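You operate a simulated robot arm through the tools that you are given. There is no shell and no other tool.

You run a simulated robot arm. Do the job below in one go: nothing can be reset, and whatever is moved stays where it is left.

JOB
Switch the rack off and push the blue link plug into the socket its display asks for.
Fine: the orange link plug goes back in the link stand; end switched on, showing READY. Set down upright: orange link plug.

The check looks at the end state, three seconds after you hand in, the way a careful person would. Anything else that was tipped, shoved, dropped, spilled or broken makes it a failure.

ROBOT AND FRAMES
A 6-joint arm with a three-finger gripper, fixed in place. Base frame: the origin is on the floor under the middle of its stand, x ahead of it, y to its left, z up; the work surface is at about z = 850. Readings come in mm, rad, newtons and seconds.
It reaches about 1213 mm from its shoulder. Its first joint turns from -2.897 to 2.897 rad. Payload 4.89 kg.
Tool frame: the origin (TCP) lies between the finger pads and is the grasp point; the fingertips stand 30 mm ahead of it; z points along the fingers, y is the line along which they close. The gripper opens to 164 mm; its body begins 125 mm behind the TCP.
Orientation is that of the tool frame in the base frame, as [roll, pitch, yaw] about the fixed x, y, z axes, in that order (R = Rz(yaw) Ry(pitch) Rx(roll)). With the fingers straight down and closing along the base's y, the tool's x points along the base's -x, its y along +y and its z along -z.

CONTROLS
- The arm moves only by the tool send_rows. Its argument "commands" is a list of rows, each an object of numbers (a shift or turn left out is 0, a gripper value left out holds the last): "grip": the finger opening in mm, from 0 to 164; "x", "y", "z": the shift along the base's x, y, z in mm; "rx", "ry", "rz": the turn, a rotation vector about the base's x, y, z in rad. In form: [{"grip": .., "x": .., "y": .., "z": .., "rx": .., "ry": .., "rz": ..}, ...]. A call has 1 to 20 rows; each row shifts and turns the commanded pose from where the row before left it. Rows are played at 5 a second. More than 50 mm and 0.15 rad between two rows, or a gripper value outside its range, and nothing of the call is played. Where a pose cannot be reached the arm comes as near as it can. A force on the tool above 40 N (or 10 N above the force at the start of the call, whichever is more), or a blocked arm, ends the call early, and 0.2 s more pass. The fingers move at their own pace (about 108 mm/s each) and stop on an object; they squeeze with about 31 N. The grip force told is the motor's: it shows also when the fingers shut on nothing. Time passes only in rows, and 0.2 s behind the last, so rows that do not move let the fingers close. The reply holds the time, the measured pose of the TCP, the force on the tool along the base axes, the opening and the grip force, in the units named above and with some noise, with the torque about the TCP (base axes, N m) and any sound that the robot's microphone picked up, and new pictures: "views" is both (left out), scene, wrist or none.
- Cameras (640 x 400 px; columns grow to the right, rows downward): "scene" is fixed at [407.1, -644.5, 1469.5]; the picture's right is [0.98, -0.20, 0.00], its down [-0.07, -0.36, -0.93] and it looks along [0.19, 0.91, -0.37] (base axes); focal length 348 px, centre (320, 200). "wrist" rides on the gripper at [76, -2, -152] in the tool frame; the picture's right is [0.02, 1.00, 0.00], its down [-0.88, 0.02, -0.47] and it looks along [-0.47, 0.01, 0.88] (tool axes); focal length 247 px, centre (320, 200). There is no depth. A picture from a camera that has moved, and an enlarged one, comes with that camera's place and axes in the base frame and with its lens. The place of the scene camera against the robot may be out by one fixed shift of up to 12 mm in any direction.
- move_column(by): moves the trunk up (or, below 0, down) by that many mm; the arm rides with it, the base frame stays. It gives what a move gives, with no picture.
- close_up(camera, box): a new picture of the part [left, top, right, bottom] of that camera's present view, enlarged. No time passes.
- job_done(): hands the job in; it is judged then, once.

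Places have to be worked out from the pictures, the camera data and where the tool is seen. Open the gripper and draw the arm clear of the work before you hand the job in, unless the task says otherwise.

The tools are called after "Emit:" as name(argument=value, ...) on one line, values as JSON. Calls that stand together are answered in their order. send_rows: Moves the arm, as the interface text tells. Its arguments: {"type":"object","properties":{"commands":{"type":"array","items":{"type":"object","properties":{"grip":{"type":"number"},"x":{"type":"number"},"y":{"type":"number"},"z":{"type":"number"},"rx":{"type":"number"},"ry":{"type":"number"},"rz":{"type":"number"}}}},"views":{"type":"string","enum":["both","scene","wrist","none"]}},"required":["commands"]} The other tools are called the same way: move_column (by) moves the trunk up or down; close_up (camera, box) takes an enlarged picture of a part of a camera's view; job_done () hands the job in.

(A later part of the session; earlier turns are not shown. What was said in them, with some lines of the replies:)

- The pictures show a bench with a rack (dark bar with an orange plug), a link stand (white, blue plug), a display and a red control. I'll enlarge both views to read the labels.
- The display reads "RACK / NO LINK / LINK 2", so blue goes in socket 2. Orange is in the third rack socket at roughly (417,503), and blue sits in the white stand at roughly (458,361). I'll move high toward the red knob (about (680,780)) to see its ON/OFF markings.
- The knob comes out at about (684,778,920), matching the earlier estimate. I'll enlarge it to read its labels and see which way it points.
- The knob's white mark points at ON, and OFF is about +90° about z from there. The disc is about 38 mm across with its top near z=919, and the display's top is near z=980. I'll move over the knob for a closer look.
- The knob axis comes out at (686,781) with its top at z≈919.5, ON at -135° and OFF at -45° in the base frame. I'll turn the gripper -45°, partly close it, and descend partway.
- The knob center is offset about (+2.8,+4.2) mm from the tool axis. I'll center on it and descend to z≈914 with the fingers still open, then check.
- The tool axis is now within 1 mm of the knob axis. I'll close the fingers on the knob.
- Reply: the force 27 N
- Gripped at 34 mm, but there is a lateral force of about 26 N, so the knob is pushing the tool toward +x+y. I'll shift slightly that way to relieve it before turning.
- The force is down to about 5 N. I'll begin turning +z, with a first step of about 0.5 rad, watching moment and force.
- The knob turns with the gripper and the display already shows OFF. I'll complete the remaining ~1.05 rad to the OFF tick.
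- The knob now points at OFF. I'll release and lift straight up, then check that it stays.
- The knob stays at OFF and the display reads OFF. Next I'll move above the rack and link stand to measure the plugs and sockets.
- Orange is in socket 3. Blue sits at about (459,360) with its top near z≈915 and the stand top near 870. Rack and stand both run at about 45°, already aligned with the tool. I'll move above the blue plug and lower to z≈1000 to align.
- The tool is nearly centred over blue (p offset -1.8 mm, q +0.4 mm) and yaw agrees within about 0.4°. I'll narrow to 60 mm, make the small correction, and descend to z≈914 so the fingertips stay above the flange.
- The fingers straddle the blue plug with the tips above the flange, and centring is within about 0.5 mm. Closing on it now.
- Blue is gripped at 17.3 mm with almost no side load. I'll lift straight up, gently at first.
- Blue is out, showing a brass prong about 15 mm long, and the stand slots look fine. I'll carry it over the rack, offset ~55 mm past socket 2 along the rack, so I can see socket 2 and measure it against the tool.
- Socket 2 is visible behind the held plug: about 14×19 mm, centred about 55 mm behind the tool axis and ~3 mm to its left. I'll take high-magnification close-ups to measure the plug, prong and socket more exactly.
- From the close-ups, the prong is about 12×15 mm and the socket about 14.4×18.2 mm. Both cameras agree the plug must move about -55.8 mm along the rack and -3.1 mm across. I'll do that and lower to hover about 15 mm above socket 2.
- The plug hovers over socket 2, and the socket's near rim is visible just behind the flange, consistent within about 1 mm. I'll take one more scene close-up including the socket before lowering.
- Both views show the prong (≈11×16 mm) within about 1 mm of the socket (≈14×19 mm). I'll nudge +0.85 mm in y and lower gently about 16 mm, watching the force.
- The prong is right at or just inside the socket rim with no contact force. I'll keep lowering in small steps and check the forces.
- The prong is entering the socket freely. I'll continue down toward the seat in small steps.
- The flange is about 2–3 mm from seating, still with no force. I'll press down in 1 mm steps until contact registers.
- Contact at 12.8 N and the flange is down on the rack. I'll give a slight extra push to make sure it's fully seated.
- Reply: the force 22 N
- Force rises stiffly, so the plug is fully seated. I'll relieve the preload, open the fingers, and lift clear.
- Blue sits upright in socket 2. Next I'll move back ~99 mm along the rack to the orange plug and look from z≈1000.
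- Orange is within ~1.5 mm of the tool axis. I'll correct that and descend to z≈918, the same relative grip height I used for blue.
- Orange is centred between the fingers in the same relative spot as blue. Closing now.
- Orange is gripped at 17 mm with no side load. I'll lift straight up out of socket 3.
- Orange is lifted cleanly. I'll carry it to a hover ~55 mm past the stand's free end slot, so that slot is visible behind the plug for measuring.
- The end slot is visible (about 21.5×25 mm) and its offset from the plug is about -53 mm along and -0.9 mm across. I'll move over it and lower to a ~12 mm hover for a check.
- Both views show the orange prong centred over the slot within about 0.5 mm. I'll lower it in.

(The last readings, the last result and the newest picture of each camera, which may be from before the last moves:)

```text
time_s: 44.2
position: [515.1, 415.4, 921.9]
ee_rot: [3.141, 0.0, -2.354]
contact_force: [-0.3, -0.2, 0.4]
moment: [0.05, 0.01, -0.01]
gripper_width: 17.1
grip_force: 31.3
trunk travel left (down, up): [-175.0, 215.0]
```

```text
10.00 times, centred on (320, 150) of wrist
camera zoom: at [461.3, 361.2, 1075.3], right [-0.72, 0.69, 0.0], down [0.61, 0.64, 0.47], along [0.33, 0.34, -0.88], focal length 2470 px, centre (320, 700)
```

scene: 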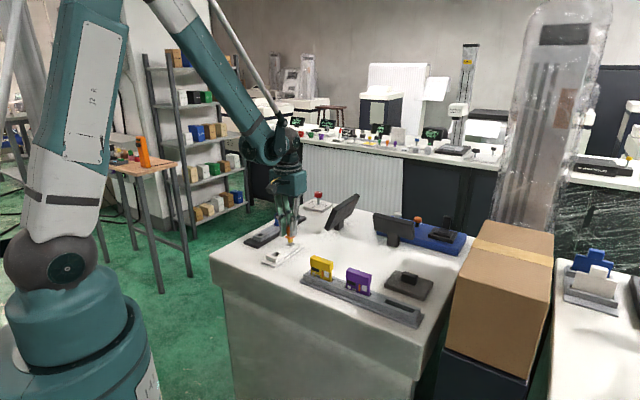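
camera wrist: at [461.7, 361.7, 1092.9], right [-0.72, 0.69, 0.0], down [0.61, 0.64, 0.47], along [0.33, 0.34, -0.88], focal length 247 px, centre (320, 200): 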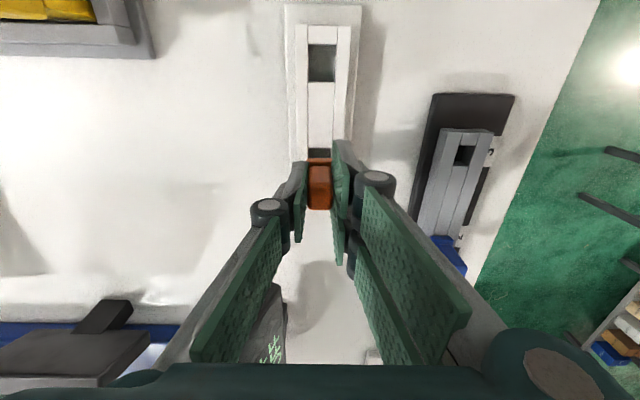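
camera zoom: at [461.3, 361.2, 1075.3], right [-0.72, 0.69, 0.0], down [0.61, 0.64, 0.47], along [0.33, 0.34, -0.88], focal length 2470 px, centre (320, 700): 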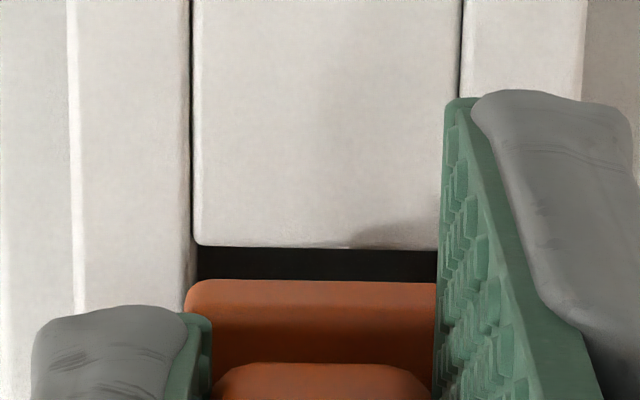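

The prong is inside the slot with no contact. I'll shift 0.6 mm along the stand to balance the flange overlap, then lower to contact.

Emit:
send_rows(commands=[{"x": 0.42, "y": 0.43, "z": -2}, {"z": -2}, {"z": -1}, {"z": -1}, {}], views="none")

Emit:
close_up(camera="scene", box=[268, 230, 308, 255])

Emit:
close_up(camera="wrist", box=[296, 130, 344, 170])

```text
time_s: 45.4
position: [514.5, 416.9, 916.1]
ee_rot: [-3.141, 0.0, -2.353]
contact_force: [1.1, -0.1, 0.0]
moment: [-0.03, 0.01, -0.01]
gripper_width: 17.0
grip_force: 31.0
trunk travel left (down, up): [-175.0, 215.0]
```

```text
16.00 times, centred on (288, 242) of scene
camera zoom: at [407.1, -644.5, 1469.5], right [0.98, -0.2, 0.0], down [-0.07, -0.36, -0.93], along [0.19, 0.91, -0.37], focal length 5574 px, centre (832, -480)
```

zoom: 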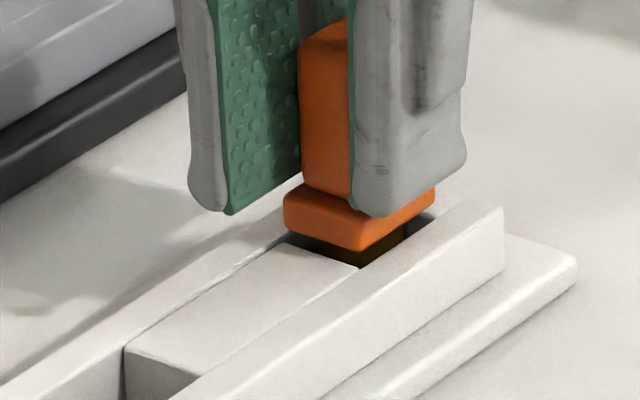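

```text
10.00 times, centred on (320, 150) of wrist
camera zoom: at [461.5, 361.4, 1069.2], right [-0.72, 0.69, 0.0], down [0.61, 0.64, 0.47], along [0.33, 0.34, -0.88], focal length 2470 px, centre (320, 700)
```

zoom: 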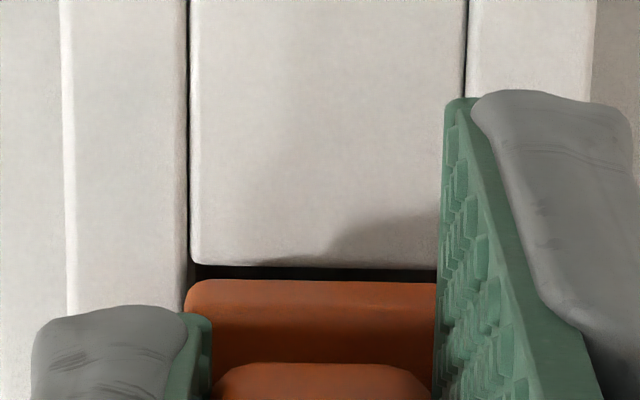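

The flange is about 3 mm above the stand. I'll continue in 1 mm steps until contact.

Emit:
send_rows(commands=[{"z": -1}, {"z": -1}, {"z": -0.5}, {}], views="none")

Emit:
close_up(camera="scene", box=[268, 230, 308, 255])

Emit:
close_up(camera="wrist", box=[296, 130, 344, 170])

```text
time_s: 46.4
position: [514.1, 416.2, 913.9]
ee_rot: [3.141, 0.0, -2.354]
contact_force: [2.0, 1.0, 21.6]
moment: [0.09, -0.11, 0.03]
gripper_width: 17.2
grip_force: 31.2
trunk travel left (down, up): [-175.0, 215.0]
```

```text
16.00 times, centred on (288, 242) of scene
camera zoom: at [407.1, -644.5, 1469.5], right [0.98, -0.2, 0.0], down [-0.07, -0.36, -0.93], along [0.19, 0.91, -0.37], focal length 5574 px, centre (832, -480)
```

zoom: 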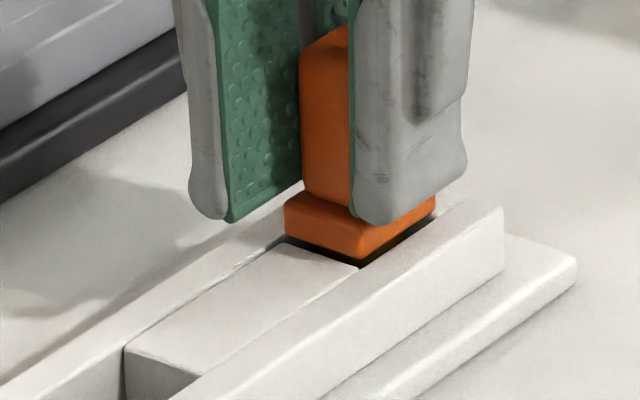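

```text
10.00 times, centred on (320, 150) of wrist
camera zoom: at [461.5, 360.7, 1067.5], right [-0.72, 0.69, 0.0], down [0.61, 0.64, 0.47], along [0.33, 0.34, -0.88], focal length 2470 px, centre (320, 700)
```

zoom: 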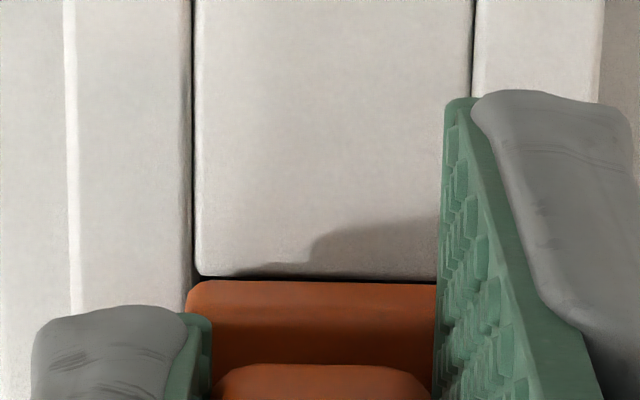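

It bottoms out (21.6 N) with the prong on the slot floor and a thin gap under the flange, as blue sat originally. I'll relieve the preload, release and lift.

Emit:
send_rows(commands=[{"z": 1.2}, {}, {"grip": 60}, {}, {}, {"z": 15}, {"z": 35}, {"z": 45}, {"z": 40}, {}], views="both")

Emit:
close_up(camera="scene", box=[240, 200, 320, 270])

Emit:
close_up(camera="wrist", box=[240, 60, 480, 210])

```text
time_s: 48.6
position: [514.0, 416.6, 1050.9]
ee_rot: [3.14, 0.002, -2.356]
contact_force: [0.1, 0.1, 0.2]
moment: [0.07, -0.06, 0.03]
gripper_width: 59.9
grip_force: 0.1
trunk travel left (down, up): [-175.0, 215.0]
camera wrist: at [461.1, 361.1, 1203.3], right [-0.72, 0.69, 0.0], down [0.61, 0.64, 0.47], along [0.33, 0.34, -0.88], focal length 247 px, centre (320, 200)
```

scene: 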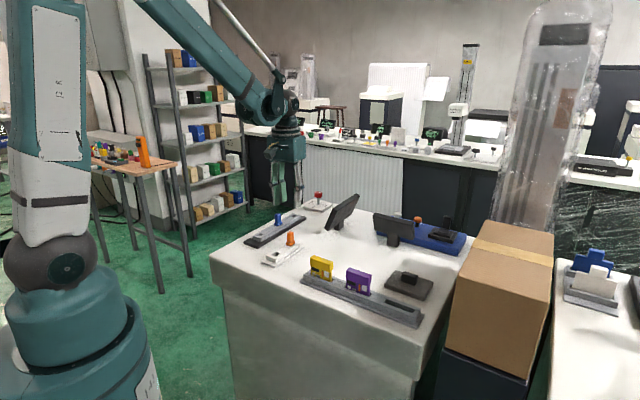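
wrist: 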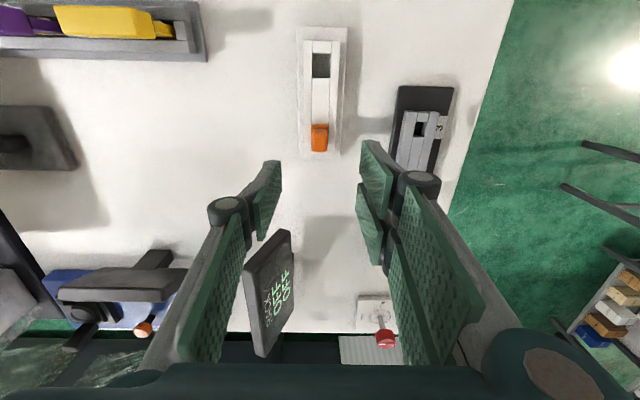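

```text
5.71 times, centred on (280, 235) of scene
camera zoom: at [407.1, -644.5, 1469.5], right [0.98, -0.2, 0.0], down [-0.07, -0.36, -0.93], along [0.19, 0.91, -0.37], focal length 1991 px, centre (549, 0)
```

zoom: 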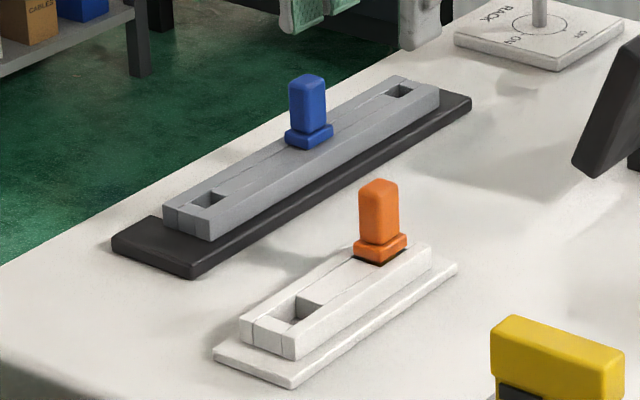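

```text
2.67 times, centred on (360, 135) of wrist
camera zoom: at [461.1, 361.1, 1203.3], right [-0.72, 0.69, 0.0], down [0.61, 0.64, 0.47], along [0.33, 0.34, -0.88], focal length 659 px, centre (213, 373)
```

zoom: 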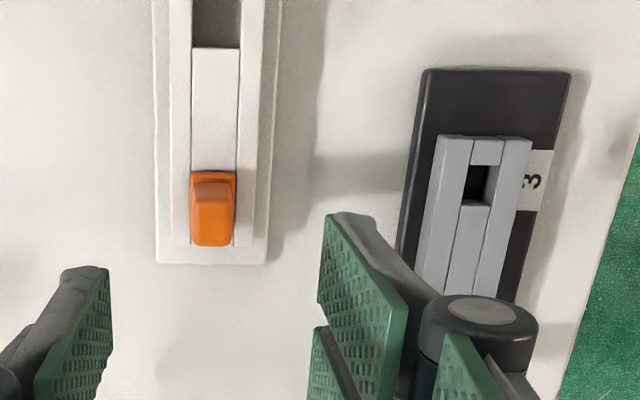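

Both plugs stand upright in place. Next I'll return above the knob, opening to 100 mm on the way, to switch the rack back on.

Emit:
send_rows(commands=[{"x": 19.4, "y": 40.55, "z": 5}, {"x": 19.4, "y": 40.55}, {"x": 19.4, "y": 40.55}, {"x": 19.4, "y": 40.55}, {"x": 19.4, "y": 40.55}, {"x": 19.4, "y": 40.55}, {"x": 19.4, "y": 40.55}, {"x": 19.4, "y": 40.55}, {"x": 19.4, "y": 40.6, "grip": 100}, {"z": -30}, {"z": -25}, {}, {}], views="both")

Emit:
close_up(camera="wrist", box=[220, 100, 420, 225])

```text
time_s: 51.4
position: [690.6, 780.9, 999.8]
ee_rot: [-3.141, -0.001, -2.355]
contact_force: [0.0, 0.0, 0.3]
moment: [-0.05, 0.01, -0.02]
gripper_width: 99.9
grip_force: 0.0
trunk travel left (down, up): [-175.0, 215.0]
camera wrist: at [636.2, 726.7, 1153.2], right [-0.72, 0.69, 0.0], down [0.61, 0.64, 0.47], along [0.33, 0.34, -0.88], focal length 247 px, centre (320, 200)
```

scene: 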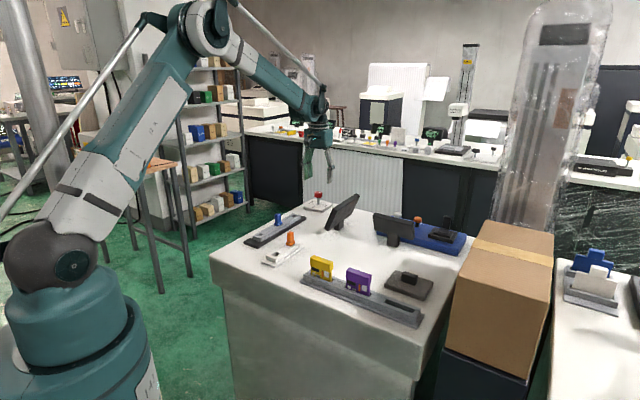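
wrist: 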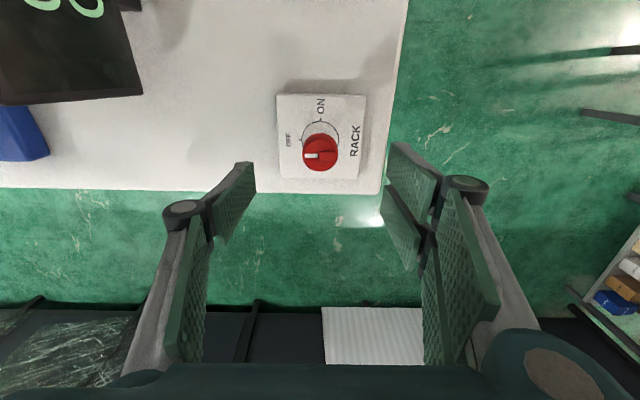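

```text
3.20 times, centred on (320, 162) of wrist
camera zoom: at [636.2, 726.7, 1153.2], right [-0.72, 0.69, 0.0], down [0.61, 0.64, 0.47], along [0.33, 0.34, -0.88], focal length 790 px, centre (320, 320)
```

zoom: 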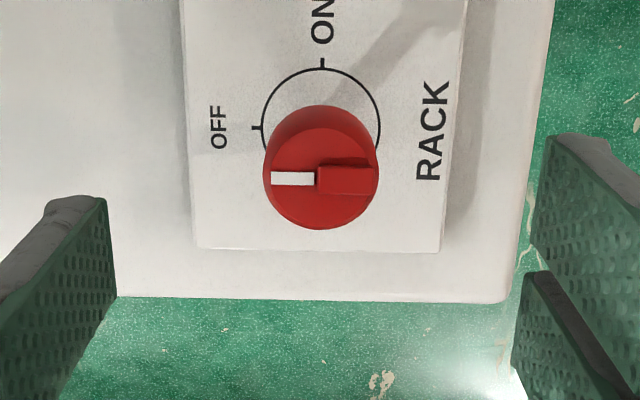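

The knob is centred between the fingers. I'll descend to z≈914 and close on it.

Emit:
send_rows(commands=[{"z": -30}, {"z": -30}, {"z": -25}, {}, {}, {"grip": 10}, {}, {}, {}, {}], views="wrist")

Emit:
close_up(camera="wrist", box=[220, 100, 420, 225])

```text
time_s: 53.6
position: [690.1, 781.2, 915.0]
ee_rot: [-3.141, -0.001, -2.353]
contact_force: [-7.5, 5.9, -1.0]
moment: [0.09, 0.26, -0.07]
gripper_width: 34.2
grip_force: 44.6
trunk travel left (down, up): [-175.0, 215.0]
camera wrist: at [635.9, 726.7, 1068.3], right [-0.72, 0.69, 0.0], down [0.61, 0.64, 0.47], along [0.33, 0.34, -0.88], focal length 247 px, centre (320, 200)
```

wrist: 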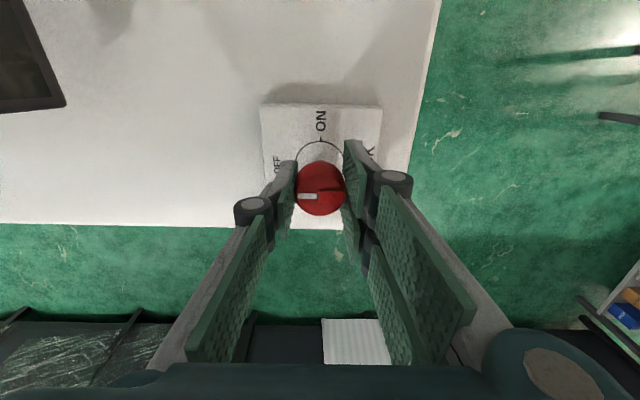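

```text
3.20 times, centred on (320, 162) of wrist
camera zoom: at [635.9, 726.7, 1068.3], right [-0.72, 0.69, 0.0], down [0.61, 0.64, 0.47], along [0.33, 0.34, -0.88], focal length 790 px, centre (320, 320)
```

zoom: 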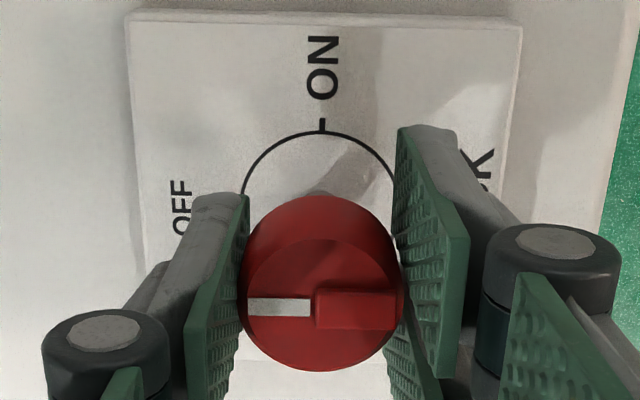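

The grip is good with a side force of about 10 N. I'll turn the knob -90° about z, from OFF to ON.

Emit:
send_rows(commands=[{"rz": -0.12}, {"rz": -0.12}, {"rz": -0.12}, {"rz": -0.12}, {"rz": -0.12}, {"rz": -0.12}, {"rz": -0.12}, {"rz": -0.12}, {"rz": -0.12}, {"rz": -0.12}, {"rz": -0.12}, {"rz": -0.12}, {"rz": -0.12}, {"rz": -0.011}, {}, {}], views="both")

Emit:
close_up(camera="wrist", box=[220, 100, 420, 225])

```text
time_s: 57.0
position: [688.8, 782.3, 914.7]
ee_rot: [3.142, 0.001, 2.355]
contact_force: [-6.9, 16.2, 10.1]
moment: [0.32, 0.13, 0.02]
gripper_width: 34.1
grip_force: 45.2
trunk travel left (down, up): [-175.0, 215.0]
camera wrist: at [633.5, 834.4, 1068.2], right [0.69, 0.72, 0.0], down [0.64, -0.61, 0.47], along [0.34, -0.33, -0.88], focal length 247 px, centre (320, 200)
```

scene: 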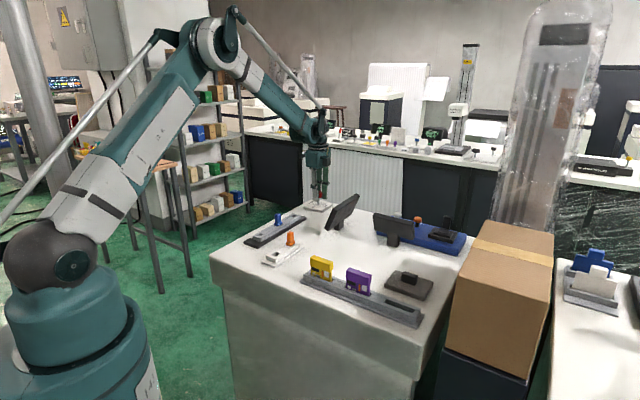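
wrist: 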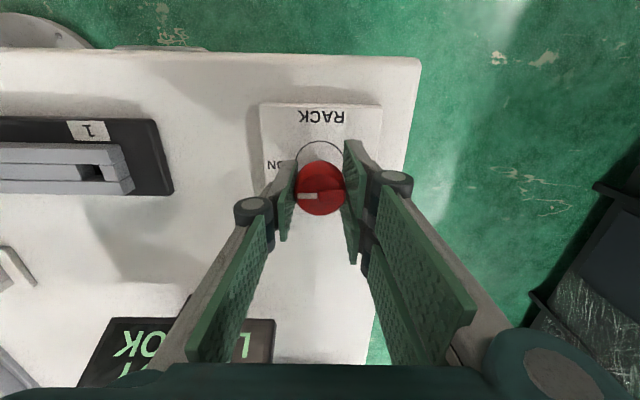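

```text
3.20 times, centred on (320, 162) of wrist
camera zoom: at [633.5, 834.4, 1068.2], right [0.69, 0.72, 0.0], down [0.64, -0.61, 0.47], along [0.34, -0.33, -0.88], focal length 790 px, centre (320, 320)
```

zoom: 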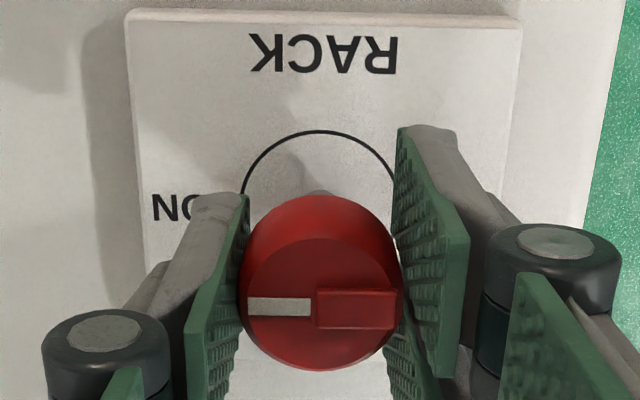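

The knob points at ON and the display text has changed. I'll release, lift, and move back to read the display.

Emit:
send_rows(commands=[{"grip": 100}, {}, {}, {"z": 40}, {"z": 45}, {"z": 45}, {"z": 45}, {"z": 45}, {"z": 45}, {}, {}], views="both")

Emit:
close_up(camera="wrist", box=[220, 80, 420, 205])

Emit:
close_up(camera="wrist", box=[120, 150, 320, 275])

```text
time_s: 59.4
position: [688.7, 781.3, 1181.1]
ee_rot: [3.141, -0.002, 2.356]
contact_force: [0.1, -1.1, -0.1]
moment: [0.03, -0.03, 0.01]
gripper_width: 99.9
grip_force: 0.0
trunk travel left (down, up): [-175.0, 215.0]
camera wrist: at [633.6, 833.1, 1335.2], right [0.69, 0.72, 0.0], down [0.64, -0.61, 0.47], along [0.34, -0.33, -0.88], focal length 247 px, centre (320, 200)
```

scene: 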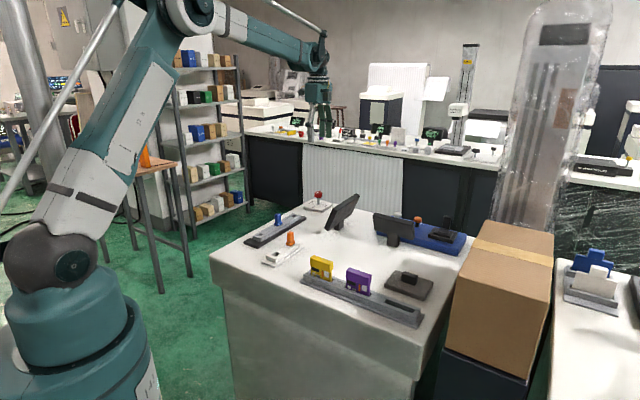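
wrist: 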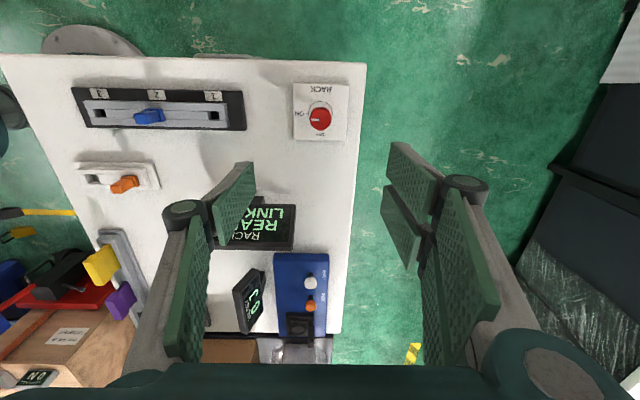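

```text
3.20 times, centred on (320, 142) of wrist
camera zoom: at [633.6, 833.1, 1335.2], right [0.69, 0.72, 0.0], down [0.64, -0.61, 0.47], along [0.34, -0.33, -0.88], focal length 790 px, centre (320, 384)
```

zoom: 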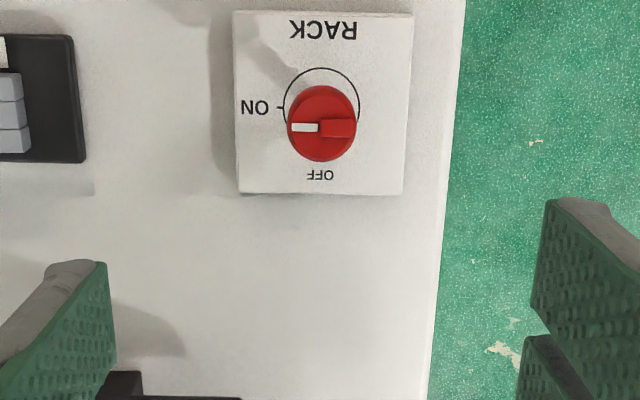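

```text
3.20 times, centred on (220, 212) of wrist
camera zoom: at [633.6, 833.1, 1335.2], right [0.69, 0.72, 0.0], down [0.64, -0.61, 0.47], along [0.34, -0.33, -0.88], focal length 790 px, centre (640, 160)
```

zoom: 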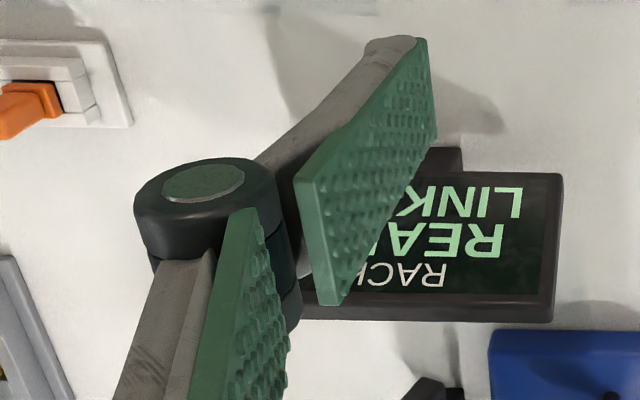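

The knob is at ON and the display shows "READ… / LINK…". I'll retreat high toward the start pose with the gripper open and check everything once more.

Emit:
send_rows(commands=[{"x": -11.7, "y": -42.6, "z": 5, "rz": 0.087, "grip": 164}, {"x": -11.7, "y": -42.6, "z": 5, "rz": 0.087}, {"x": -11.7, "y": -42.6, "z": 5, "rz": 0.087}, {"x": -11.7, "y": -42.6, "z": 5, "rz": 0.087}, {"x": -11.7, "y": -42.6, "z": 5, "rz": 0.087}, {"x": -11.7, "y": -42.6, "z": 5, "rz": 0.087}, {"x": -11.7, "y": -42.6, "z": 5, "rz": 0.087}, {"x": -11.7, "y": -42.6, "z": 5, "rz": 0.087}, {"x": -11.7, "y": -42.6, "z": 5, "rz": 0.089}, {}, {}], views="both")

Emit:
close_up(camera="wrist", box=[340, 120, 560, 260])

Emit:
close_up(camera="scene", box=[220, 170, 380, 280])

Emit:
close_up(camera="wrist", box=[240, 0, 480, 140])

```text
time_s: 61.8
position: [583.6, 396.1, 1225.6]
ee_rot: [-3.141, -0.001, 3.14]
contact_force: [-1.5, -0.7, -0.1]
moment: [0.1, -0.04, 0.02]
gripper_width: 163.8
grip_force: 0.1
trunk travel left (down, up): [-175.0, 215.0]
camera wrist: at [506.9, 395.1, 1379.3], right [-0.02, 1.0, 0.0], down [0.88, 0.02, 0.47], along [0.47, 0.01, -0.88], focal length 247 px, centre (320, 200)
```

scene: 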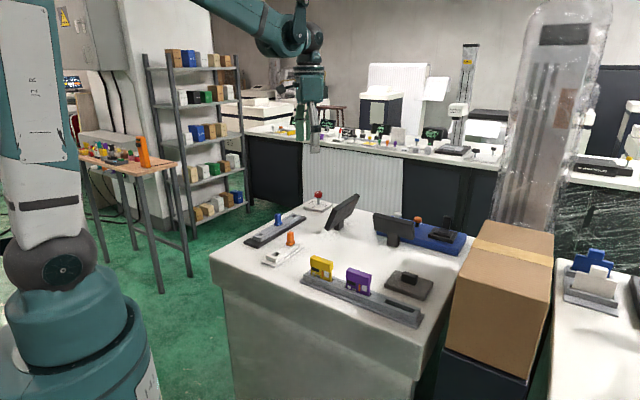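
wrist: 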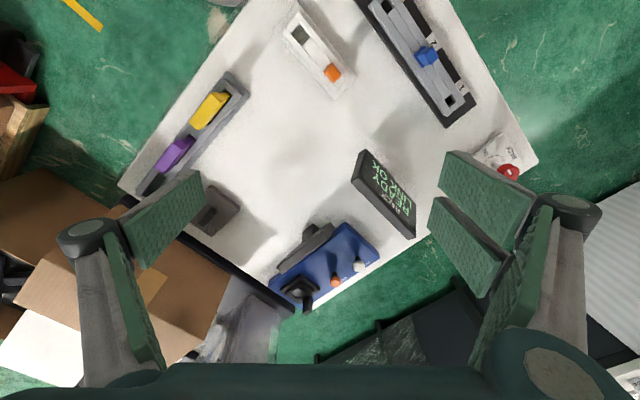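

```text
2.86 times, centred on (450, 190) of wrist
camera zoom: at [506.9, 395.1, 1379.3], right [-0.02, 1.0, 0.0], down [0.88, 0.02, 0.47], along [0.47, 0.01, -0.88], focal length 706 px, centre (-51, 229)
```

zoom: 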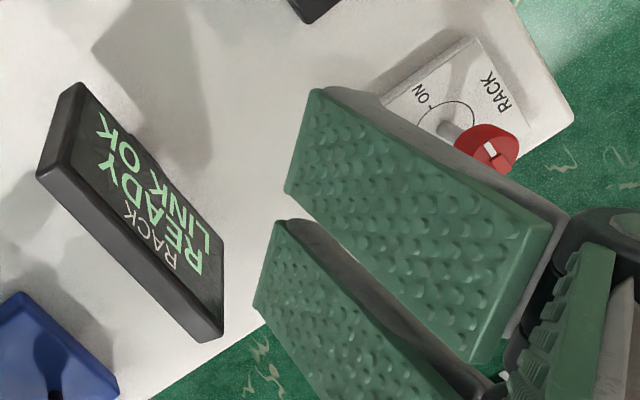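

```text
3.64 times, centred on (300, 225) of scene
camera zoom: at [407.1, -644.5, 1469.5], right [0.98, -0.2, 0.0], down [-0.07, -0.36, -0.93], along [0.19, 0.91, -0.37], focal length 1267 px, centre (393, 109)
```

zoom: 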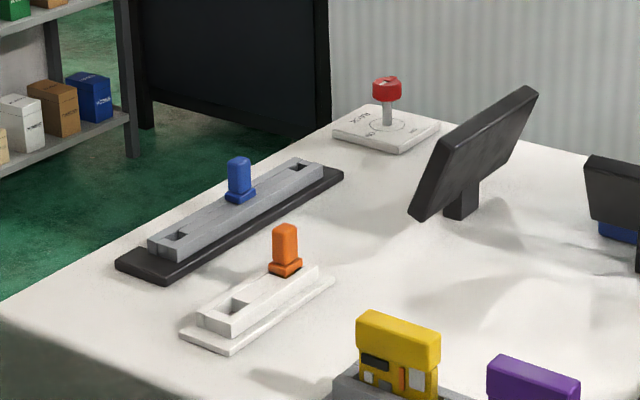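

```text
2.67 times, centred on (360, 70) of wrist
camera zoom: at [506.9, 395.1, 1379.3], right [-0.02, 1.0, 0.0], down [0.88, 0.02, 0.47], along [0.47, 0.01, -0.88], focal length 659 px, centre (213, 547)
```

zoom: 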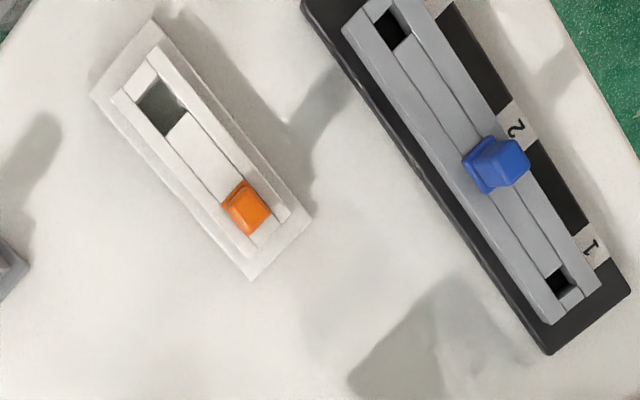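

The display reads "RACK / READY / LINK OK" with the switch ON. Blue is seated in socket 2, orange stands upright in the link stand, and nothing else has moved. The gripper is open and the arm is clear, so I'm handing in.

Emit:
job_done()

```text
The job is handed in.
```

The job is done and handed in. The rack is back on, and its display reads "RACK / READY / LINK OK".

- **Blue link plug:** I switched the rack off before moving any plugs, then seated blue in socket 2, the one the display asked for.
- **Orange link plug:** it was in socket 3. It now stands upright in the link stand, in the slot that was empty at the start. Its prong rests on the slot floor with a thin gap under the flange.
- **Everything else:** the last pictures show nothing else moved or tipped. The gripper is open and the arm is clear of the bench.
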